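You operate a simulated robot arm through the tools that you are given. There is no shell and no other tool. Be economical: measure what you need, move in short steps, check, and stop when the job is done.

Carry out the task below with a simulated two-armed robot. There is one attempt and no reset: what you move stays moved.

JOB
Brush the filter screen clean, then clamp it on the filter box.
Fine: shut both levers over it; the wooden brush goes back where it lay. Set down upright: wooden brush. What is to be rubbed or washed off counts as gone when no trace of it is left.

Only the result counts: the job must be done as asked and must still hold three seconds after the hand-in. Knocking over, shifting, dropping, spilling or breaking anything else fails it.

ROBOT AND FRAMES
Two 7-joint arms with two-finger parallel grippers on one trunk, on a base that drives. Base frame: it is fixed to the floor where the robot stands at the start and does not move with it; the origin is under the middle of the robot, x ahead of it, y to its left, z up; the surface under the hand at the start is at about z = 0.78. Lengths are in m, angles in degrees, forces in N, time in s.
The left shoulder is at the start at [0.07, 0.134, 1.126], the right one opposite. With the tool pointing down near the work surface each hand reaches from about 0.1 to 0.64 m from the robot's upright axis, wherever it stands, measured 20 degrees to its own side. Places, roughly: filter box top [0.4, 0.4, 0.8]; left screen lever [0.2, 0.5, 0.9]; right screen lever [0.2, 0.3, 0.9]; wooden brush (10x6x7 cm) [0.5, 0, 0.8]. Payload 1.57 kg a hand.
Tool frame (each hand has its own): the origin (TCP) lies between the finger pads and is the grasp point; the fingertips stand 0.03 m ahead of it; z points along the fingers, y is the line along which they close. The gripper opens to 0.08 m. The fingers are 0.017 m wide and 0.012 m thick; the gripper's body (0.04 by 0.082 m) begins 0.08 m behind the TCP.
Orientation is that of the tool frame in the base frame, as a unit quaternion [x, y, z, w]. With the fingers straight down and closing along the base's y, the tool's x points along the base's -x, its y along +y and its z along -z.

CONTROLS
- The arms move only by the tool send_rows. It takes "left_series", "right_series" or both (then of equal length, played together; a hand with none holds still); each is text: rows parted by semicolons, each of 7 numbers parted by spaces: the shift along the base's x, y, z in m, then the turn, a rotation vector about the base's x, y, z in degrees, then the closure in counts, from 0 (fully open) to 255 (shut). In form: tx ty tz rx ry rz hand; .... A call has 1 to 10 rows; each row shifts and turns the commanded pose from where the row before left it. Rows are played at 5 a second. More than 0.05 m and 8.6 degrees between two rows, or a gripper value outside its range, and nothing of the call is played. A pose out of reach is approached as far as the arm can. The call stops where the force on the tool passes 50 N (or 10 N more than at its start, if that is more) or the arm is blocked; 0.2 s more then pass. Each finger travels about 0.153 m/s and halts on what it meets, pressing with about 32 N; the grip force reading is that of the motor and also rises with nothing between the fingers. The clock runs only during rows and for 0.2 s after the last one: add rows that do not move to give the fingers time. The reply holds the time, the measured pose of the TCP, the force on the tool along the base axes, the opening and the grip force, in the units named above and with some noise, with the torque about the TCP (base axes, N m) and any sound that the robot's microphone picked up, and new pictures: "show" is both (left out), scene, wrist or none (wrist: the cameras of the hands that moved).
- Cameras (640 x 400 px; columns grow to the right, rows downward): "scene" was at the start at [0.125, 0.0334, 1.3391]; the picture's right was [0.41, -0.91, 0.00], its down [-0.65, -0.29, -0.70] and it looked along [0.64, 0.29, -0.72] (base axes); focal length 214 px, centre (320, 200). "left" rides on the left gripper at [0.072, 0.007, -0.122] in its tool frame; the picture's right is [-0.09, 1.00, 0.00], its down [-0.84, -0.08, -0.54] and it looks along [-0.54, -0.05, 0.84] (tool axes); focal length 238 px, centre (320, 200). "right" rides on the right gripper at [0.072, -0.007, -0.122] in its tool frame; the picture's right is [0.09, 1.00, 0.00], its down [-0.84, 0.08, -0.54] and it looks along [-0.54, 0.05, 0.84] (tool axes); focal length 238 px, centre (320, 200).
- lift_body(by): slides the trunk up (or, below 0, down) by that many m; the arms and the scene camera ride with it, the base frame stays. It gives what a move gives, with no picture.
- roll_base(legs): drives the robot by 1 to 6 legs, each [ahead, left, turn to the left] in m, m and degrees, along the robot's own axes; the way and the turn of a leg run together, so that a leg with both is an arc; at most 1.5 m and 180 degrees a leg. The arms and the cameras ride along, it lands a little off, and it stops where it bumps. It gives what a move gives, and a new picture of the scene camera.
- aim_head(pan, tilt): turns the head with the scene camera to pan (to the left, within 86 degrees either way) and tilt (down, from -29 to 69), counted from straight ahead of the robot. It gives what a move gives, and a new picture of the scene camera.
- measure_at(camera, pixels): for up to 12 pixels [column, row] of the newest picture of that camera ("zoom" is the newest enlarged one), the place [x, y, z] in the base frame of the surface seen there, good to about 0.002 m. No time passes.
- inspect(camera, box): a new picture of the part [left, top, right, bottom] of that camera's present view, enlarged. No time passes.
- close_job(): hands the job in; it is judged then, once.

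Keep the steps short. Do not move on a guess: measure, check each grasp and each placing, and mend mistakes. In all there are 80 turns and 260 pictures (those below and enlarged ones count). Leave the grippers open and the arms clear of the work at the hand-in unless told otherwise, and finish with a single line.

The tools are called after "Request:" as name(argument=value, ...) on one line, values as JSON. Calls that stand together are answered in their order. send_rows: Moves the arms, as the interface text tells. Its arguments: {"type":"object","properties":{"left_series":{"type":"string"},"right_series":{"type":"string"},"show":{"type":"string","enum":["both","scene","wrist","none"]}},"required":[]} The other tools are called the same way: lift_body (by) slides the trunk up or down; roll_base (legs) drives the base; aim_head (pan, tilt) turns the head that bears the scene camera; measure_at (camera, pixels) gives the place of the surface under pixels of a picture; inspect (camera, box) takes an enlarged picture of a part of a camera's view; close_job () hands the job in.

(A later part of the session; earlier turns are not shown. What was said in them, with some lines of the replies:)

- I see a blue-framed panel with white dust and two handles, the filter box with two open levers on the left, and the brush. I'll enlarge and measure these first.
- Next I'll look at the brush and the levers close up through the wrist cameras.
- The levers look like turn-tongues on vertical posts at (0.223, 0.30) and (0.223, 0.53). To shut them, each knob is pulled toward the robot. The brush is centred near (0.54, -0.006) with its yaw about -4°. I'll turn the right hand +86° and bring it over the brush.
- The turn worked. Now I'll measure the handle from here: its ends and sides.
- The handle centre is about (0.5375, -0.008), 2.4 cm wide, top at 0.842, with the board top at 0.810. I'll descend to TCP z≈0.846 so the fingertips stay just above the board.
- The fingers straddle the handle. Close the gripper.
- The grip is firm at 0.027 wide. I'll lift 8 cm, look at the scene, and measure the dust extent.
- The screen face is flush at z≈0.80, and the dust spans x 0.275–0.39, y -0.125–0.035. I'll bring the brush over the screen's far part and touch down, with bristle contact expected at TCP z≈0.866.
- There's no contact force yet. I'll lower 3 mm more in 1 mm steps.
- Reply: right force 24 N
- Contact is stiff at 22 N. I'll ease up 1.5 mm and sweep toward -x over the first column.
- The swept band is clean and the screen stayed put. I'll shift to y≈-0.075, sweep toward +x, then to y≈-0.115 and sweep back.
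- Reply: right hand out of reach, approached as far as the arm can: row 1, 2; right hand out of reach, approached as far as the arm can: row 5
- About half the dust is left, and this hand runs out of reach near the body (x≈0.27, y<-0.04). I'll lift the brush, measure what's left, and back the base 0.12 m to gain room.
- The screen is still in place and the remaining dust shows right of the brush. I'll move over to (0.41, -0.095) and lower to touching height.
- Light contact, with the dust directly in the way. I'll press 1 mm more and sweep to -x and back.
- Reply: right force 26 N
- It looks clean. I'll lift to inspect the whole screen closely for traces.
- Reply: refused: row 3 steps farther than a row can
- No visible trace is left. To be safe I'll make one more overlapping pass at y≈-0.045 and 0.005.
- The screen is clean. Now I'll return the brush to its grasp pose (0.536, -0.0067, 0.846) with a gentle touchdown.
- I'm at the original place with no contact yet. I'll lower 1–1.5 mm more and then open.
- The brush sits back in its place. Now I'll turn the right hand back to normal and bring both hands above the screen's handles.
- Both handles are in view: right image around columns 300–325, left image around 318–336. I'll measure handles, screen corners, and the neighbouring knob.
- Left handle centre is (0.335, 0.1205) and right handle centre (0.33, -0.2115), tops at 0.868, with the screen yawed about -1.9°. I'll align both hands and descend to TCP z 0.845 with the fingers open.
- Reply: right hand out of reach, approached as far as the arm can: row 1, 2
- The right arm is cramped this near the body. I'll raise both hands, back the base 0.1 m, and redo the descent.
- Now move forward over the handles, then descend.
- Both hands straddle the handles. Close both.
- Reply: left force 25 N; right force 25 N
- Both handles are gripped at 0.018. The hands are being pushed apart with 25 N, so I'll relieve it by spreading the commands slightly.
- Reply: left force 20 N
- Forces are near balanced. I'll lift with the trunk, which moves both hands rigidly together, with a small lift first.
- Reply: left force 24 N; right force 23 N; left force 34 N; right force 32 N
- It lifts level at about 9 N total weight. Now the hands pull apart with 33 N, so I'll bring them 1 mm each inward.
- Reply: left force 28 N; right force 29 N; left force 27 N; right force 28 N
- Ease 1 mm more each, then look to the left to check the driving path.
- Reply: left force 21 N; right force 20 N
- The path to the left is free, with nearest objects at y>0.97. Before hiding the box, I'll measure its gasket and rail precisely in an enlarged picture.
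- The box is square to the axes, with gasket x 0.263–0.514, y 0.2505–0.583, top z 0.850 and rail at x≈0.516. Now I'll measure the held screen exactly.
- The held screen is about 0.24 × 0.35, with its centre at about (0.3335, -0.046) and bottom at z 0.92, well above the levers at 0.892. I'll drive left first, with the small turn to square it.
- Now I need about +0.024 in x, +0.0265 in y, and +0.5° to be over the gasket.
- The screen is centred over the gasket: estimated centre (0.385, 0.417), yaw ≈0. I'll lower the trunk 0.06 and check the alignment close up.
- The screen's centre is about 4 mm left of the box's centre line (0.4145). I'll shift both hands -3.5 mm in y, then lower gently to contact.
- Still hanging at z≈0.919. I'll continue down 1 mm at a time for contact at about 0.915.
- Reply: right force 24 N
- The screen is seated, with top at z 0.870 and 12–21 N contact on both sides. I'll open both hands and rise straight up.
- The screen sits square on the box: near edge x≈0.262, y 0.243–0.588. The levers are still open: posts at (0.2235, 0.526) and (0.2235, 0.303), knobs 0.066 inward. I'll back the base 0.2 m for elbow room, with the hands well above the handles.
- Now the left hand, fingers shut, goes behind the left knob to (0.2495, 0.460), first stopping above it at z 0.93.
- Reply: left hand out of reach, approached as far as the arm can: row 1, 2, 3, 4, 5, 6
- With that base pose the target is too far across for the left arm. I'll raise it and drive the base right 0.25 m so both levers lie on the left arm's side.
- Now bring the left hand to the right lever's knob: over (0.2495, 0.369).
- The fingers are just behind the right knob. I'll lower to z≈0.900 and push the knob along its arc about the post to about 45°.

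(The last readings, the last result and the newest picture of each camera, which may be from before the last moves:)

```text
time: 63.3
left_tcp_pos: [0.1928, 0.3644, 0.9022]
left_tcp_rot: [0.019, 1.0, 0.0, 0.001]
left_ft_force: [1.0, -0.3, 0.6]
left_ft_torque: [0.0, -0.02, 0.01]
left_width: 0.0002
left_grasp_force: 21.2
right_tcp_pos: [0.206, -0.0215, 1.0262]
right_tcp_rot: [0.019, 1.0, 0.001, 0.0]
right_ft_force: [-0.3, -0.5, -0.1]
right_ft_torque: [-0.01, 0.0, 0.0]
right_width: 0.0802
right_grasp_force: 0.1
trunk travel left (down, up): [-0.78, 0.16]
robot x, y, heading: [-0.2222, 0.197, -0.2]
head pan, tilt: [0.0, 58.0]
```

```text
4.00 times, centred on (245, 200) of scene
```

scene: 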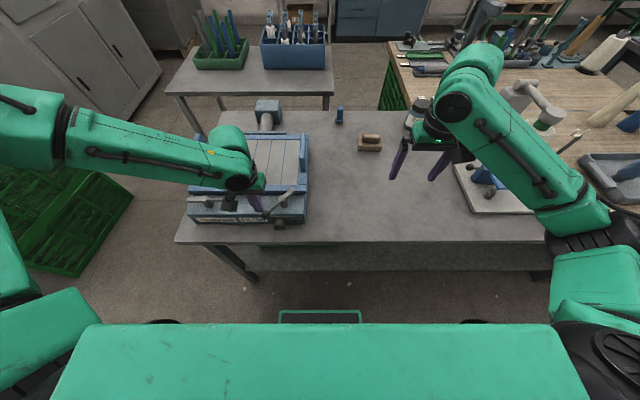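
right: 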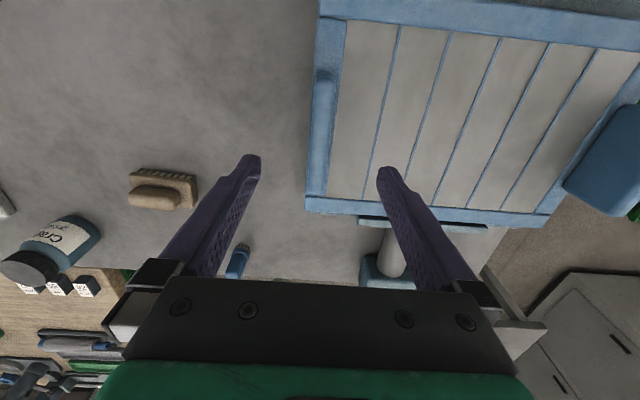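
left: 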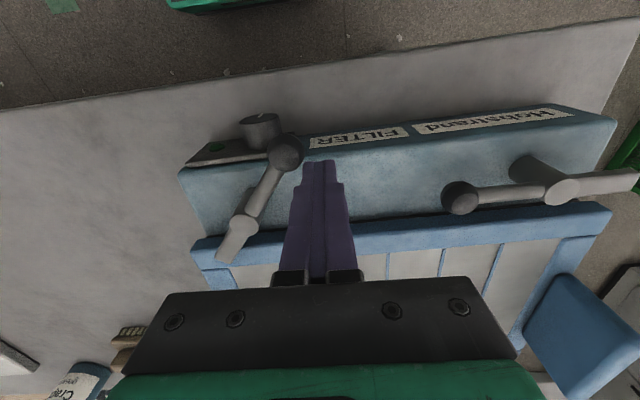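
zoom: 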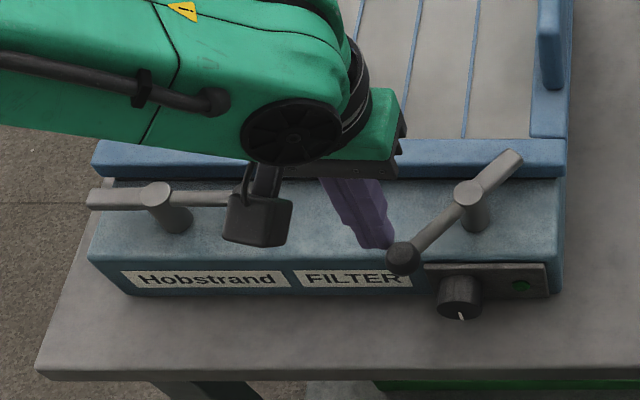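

The lever turns freely and its tongue swings toward the screen edge. Continuing to 90°.

Request:
send_rows(left_series="-0.0074 -0.0052 0 0 0 0 255;-0.0074 -0.0051 0 0 0 0 255;-0.0059 -0.0069 0 0 0 0 255;-0.0058 -0.0069 0 0 0 0 255;-0.0038 -0.0082 0 0 0 0 255;-0.0038 -0.0082 0 0 0 0 255;0 0 0 0 0 0 255", show="wrist")

Request:
inspect(camera="scene", box=[170, 150, 320, 250])

```text
time: 64.9
left_tcp_pos: [0.1582, 0.3252, 0.9012]
left_tcp_rot: [0.018, 1.0, -0.001, 0.0]
left_ft_force: [3.9, 6.7, 2.1]
left_ft_torque: [0.1, -0.1, 0.05]
left_width: 0.0001
left_grasp_force: 21.0
right_tcp_pos: [0.2082, -0.0212, 1.0256]
right_tcp_rot: [0.019, 1.0, -0.001, 0.0]
right_ft_force: [0.5, -0.4, -0.2]
right_ft_torque: [0.02, 0.01, 0.02]
right_width: 0.0799
right_grasp_force: 0.1
trunk travel left (down, up): [-0.78, 0.16]
robot x, y, heading: [-0.2237, 0.1963, -0.3]
head pan, tilt: [0.0, 58.0]
```

left: 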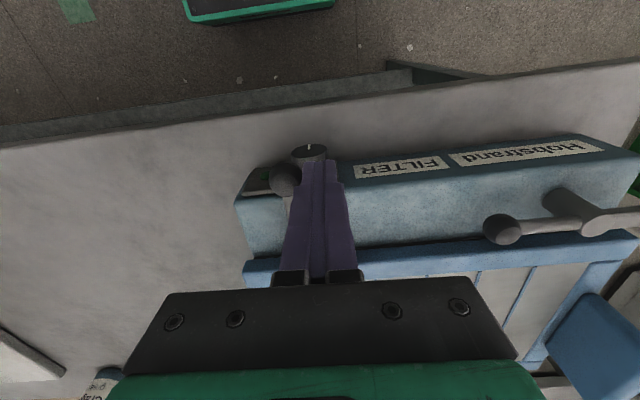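

```text
4.00 times, centred on (245, 200) of scene
```

zoom: 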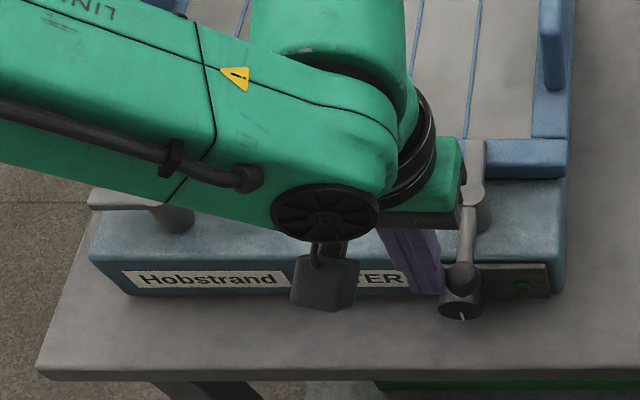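

The tongue now lies over the screen's near edge, with 7 N resistance building. I'll push a few mm more to find the stop.

Request:
send_rows(left_series="0 -0.002 0 0 0 0 255;0 -0.002 0 0 0 0 255;0 0 0 0 0 0 255", show="none")

```text
time: 65.7
left_tcp_pos: [0.1572, 0.325, 0.9008]
left_tcp_rot: [0.017, 1.0, -0.001, -0.001]
left_ft_force: [1.2, 19.2, 4.5]
left_ft_torque: [0.41, -0.05, 0.08]
left_width: 0.0002
left_grasp_force: 21.0
right_tcp_pos: [0.207, -0.0187, 1.026]
right_tcp_rot: [0.018, 1.0, -0.002, 0.0]
right_ft_force: [-0.2, 0.0, -0.1]
right_ft_torque: [0.01, 0.01, -0.02]
right_width: 0.0801
right_grasp_force: 0.0
trunk travel left (down, up): [-0.78, 0.16]
robot x, y, heading: [-0.2262, 0.1987, -0.4]
head pan, tilt: [0.0, 58.0]
```

It's at its stop: 19 N with no more motion. I'll back off, rise, and move over behind the left knob at (0.2495, 0.460).

Request:
send_rows(left_series="0 0.014 0 0 0 0 255;0 0.015 0 0 0 0 255;0 0 0.04 0 0 0 255;0 0 0.04 0 0 0 255;0.03 0.035 0 0 0 0 255;0.031 0.035 0 0 0 0 255;0.031 0.036 0 0 0 0 255;0 0 -0.047 0 0 0 255;0 0 0 0 0 0 255", show="both")

Request:
inspect(camera="scene", box=[170, 150, 320, 250])

```text
time: 67.7
left_tcp_pos: [0.2478, 0.4534, 0.9355]
left_tcp_rot: [0.018, 1.0, 0.0, 0.0]
left_ft_force: [0.0, 0.0, 0.1]
left_ft_torque: [-0.01, -0.01, 0.04]
left_width: 0.0
left_grasp_force: 21.5
right_tcp_pos: [0.2061, -0.0224, 1.0262]
right_tcp_rot: [0.02, 1.0, 0.0, 0.0]
right_ft_force: [-0.1, -0.8, -0.3]
right_ft_torque: [0.01, -0.04, -0.02]
right_width: 0.0798
right_grasp_force: 0.1
trunk travel left (down, up): [-0.78, 0.16]
robot x, y, heading: [-0.2224, 0.1976, -0.1]
head pan, tilt: [0.0, 58.0]
```

scene: 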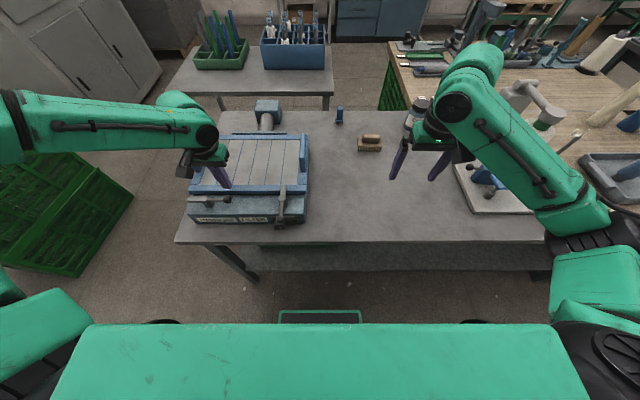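
left: 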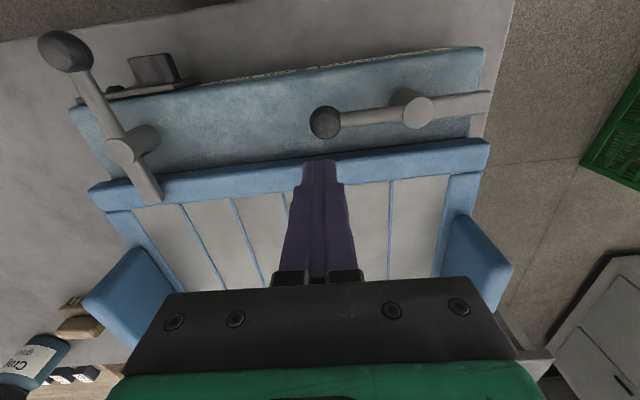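

```text
4.00 times, centred on (245, 200) of scene
```

zoom: 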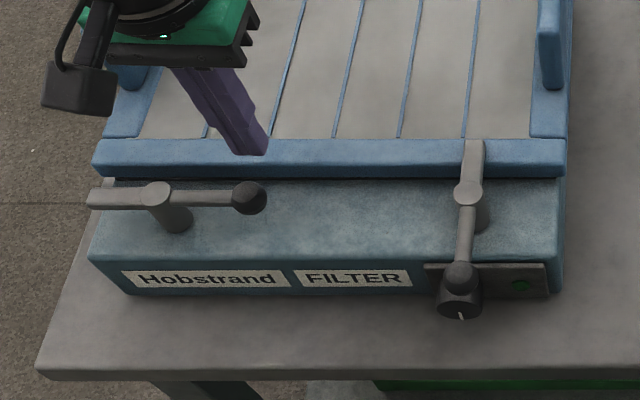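

The right lever is shut. Now the left one: shift +6.5 mm in y, lower, and push its knob along the mirrored arc.

Request:
send_rows(left_series="0.001 0.0065 0 0 0 0 255;0 0 -0.017 0 0 0 255;0 0 -0.017 0 0 0 255;-0.0107 -0.0024 0 0 0 0 255;-0.0106 -0.0024 0 0 0 0 255;-0.009 0.0008 0 0 0 0 255;-0.009 0.0007 0 0 0 0 255;-0.0086 0.0031 0 0 0 0 255;-0.0085 0.0031 0 0 0 0 255;0 0 0 0 0 0 255", show="wrist")

```text
time: 69.9
left_tcp_pos: [0.1955, 0.465, 0.9015]
left_tcp_rot: [0.018, 1.0, 0.0, 0.0]
left_ft_force: [-0.5, -1.2, -0.2]
left_ft_torque: [0.03, 0.03, -0.01]
left_width: 0.0
left_grasp_force: 21.6
right_tcp_pos: [0.2079, -0.0228, 1.0253]
right_tcp_rot: [0.019, 1.0, 0.0, 0.0]
right_ft_force: [-0.1, -0.4, 0.2]
right_ft_torque: [0.01, 0.0, -0.01]
right_width: 0.0799
right_grasp_force: 0.1
trunk travel left (down, up): [-0.78, 0.16]
robot x, y, heading: [-0.2254, 0.1965, -0.3]
head pan, tilt: [0.0, 58.0]
```

left: 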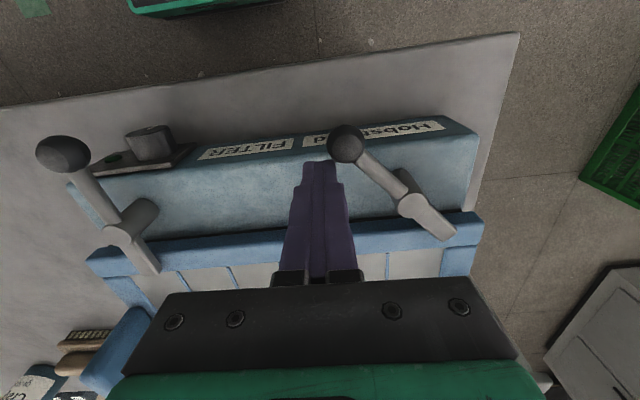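

It's about half-way. Continue to 90° and on to the stop.

Request:
send_rows(left_series="-0.0074 0.0052 0 0 0 0 255;-0.0074 0.0051 0 0 0 0 255;-0.0059 0.0069 0 0 0 0 255;-0.0058 0.0069 0 0 0 0 255;-0.0048 0.0082 0 0 0 0 255;-0.0048 0.0082 0 0 0 0 255;0 0.002 0 0 0 0 255;0 0 0 0 0 0 255", show="wrist")

```text
time: 71.7
left_tcp_pos: [0.1596, 0.5028, 0.9027]
left_tcp_rot: [0.02, 1.0, 0.0, -0.001]
left_ft_force: [1.8, -14.9, -5.8]
left_ft_torque: [-0.4, -0.01, -0.04]
left_width: 0.0
left_grasp_force: 21.5
right_tcp_pos: [0.2077, -0.026, 1.0245]
right_tcp_rot: [0.019, 1.0, 0.001, -0.001]
right_ft_force: [0.0, -0.3, 0.1]
right_ft_torque: [-0.02, -0.01, -0.01]
right_width: 0.0799
right_grasp_force: 0.1
trunk travel left (down, up): [-0.78, 0.16]
robot x, y, heading: [-0.222, 0.1947, -0.5]
head pan, tilt: [0.0, 58.0]
```

left: 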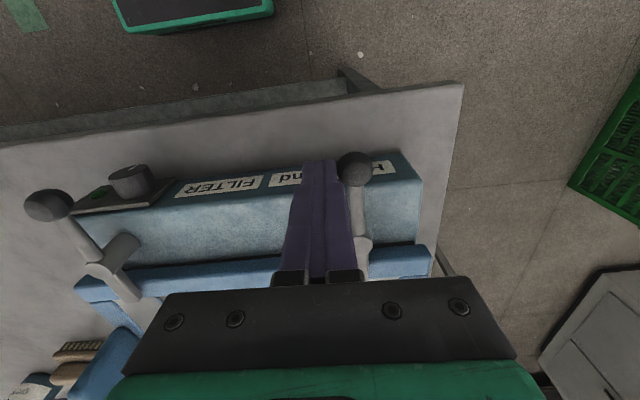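

Resistance is 15 N at the mirrored stop position. I'll back off, rise clear, open, and check everything.

Request:
send_rows(left_series="0 0.001 0 0 0 0 255;0 0 0 0 0 0 255;0 -0.014 0 0 0 0 255;0 -0.014 0 0 0 0 255;0 0 0.04 0 0 0 255;0 0 0.04 0 0 0 255;-0.03 0 0.03 0 0 0 0;-0.03 0 0.03 0 0 0 0;0 0 0 0 0 0 0", show="none")

Request:
aim_head(pan=20, tilt=50)

Request:
inspect(camera="scene", box=[250, 100, 430, 260])

Request:
inspect(camera="left", box=[0, 0, 640, 400])

```text
time: 73.7
left_tcp_pos: [0.0993, 0.4775, 1.0419]
left_tcp_rot: [0.018, 1.0, -0.001, -0.002]
left_ft_force: [-0.4, -0.5, 0.2]
left_ft_torque: [-0.01, 0.05, 0.0]
left_width: 0.08
left_grasp_force: 0.0
right_tcp_pos: [0.2081, -0.0225, 1.0255]
right_tcp_rot: [0.02, 1.0, 0.0, -0.001]
right_ft_force: [0.4, -0.1, 0.4]
right_ft_torque: [0.0, 0.0, 0.0]
right_width: 0.0797
right_grasp_force: 0.2
trunk travel left (down, up): [-0.78, 0.16]
robot x, y, heading: [-0.2225, 0.1955, -0.3]
head pan, tilt: [0.0, 58.0]
```

```text
time: 74.6
left_tcp_pos: [0.0991, 0.4785, 1.0418]
left_tcp_rot: [0.018, 1.0, 0.0, 0.0]
left_ft_force: [0.4, 0.6, -0.7]
left_ft_torque: [0.04, 0.02, 0.03]
left_width: 0.0799
left_grasp_force: 0.0
right_tcp_pos: [0.2085, -0.0217, 1.0256]
right_tcp_rot: [0.019, 1.0, 0.0, 0.0]
right_ft_force: [-0.4, 0.1, 0.6]
right_ft_torque: [-0.04, -0.04, -0.04]
right_width: 0.08
right_grasp_force: 0.0
trunk travel left (down, up): [-0.78, 0.16]
robot x, y, heading: [-0.2249, 0.1962, -0.4]
head pan, tilt: [20.0, 50.0]
```

scene: 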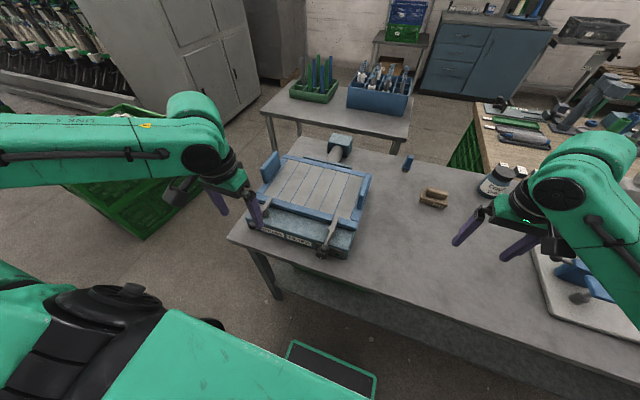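

```text
2.50 times, centred on (340, 180) of scene
```

zoom: 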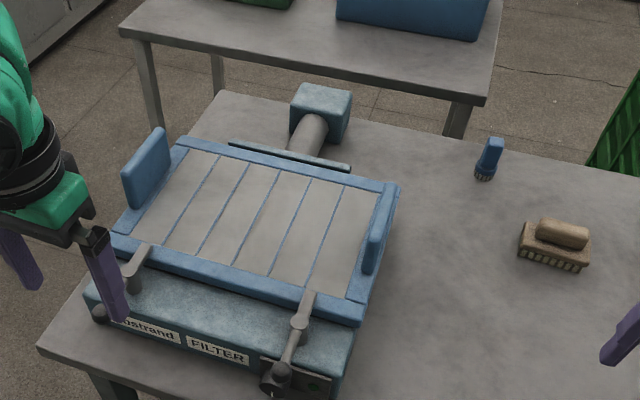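

```text
1.00 times, centred on (320, 200) of left (not enlarged: the box is as wide or as high as the picture)
```

zoom: 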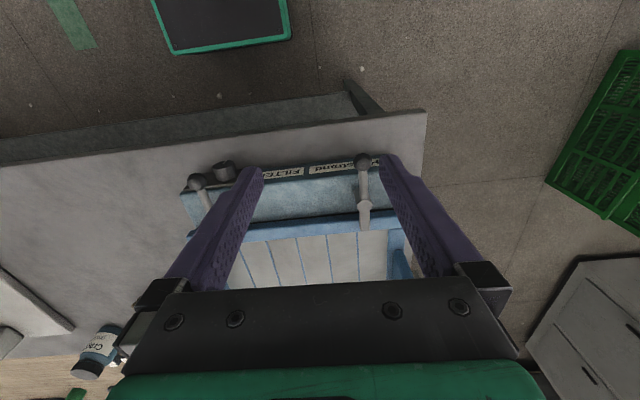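

Both tongues lie over the screen edge. A last check of knob and brush positions.

Request:
measure_at(camera="left", pixels=[[363, 162], [365, 207], [364, 226], [197, 181]])

Request:
measure_at(camera="zoom", pixels=[[363, 162], [364, 226]])

Request:
measure_at(camera="scene", pixels=[[434, 193], [428, 190], [440, 195], [424, 200], [441, 206], [331, 220], [326, 245]])

```text
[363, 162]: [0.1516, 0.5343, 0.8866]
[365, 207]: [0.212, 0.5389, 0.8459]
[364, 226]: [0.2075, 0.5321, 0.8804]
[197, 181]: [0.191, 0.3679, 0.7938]
```

```text
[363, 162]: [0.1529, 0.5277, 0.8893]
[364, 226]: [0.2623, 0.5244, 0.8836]
```

```text
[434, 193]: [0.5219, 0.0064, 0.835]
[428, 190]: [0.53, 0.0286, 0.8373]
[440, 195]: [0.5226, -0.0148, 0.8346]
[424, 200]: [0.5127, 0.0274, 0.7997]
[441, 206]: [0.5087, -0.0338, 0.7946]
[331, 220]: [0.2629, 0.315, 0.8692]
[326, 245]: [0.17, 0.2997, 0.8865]
```

Left knob is at (0.153, 0.528) and right at about (0.157, 0.30), both at 90° with the tongues over the screen at z≈0.88. The brush is upright in its place. The arms are clear and the grippers open, so I'm handing in.

Request:
close_job()

```text
The job is handed in.
```

The filter screen is brushed clean and clamped on the filter box with both levers shut, and the wooden brush is back upright where it lay.
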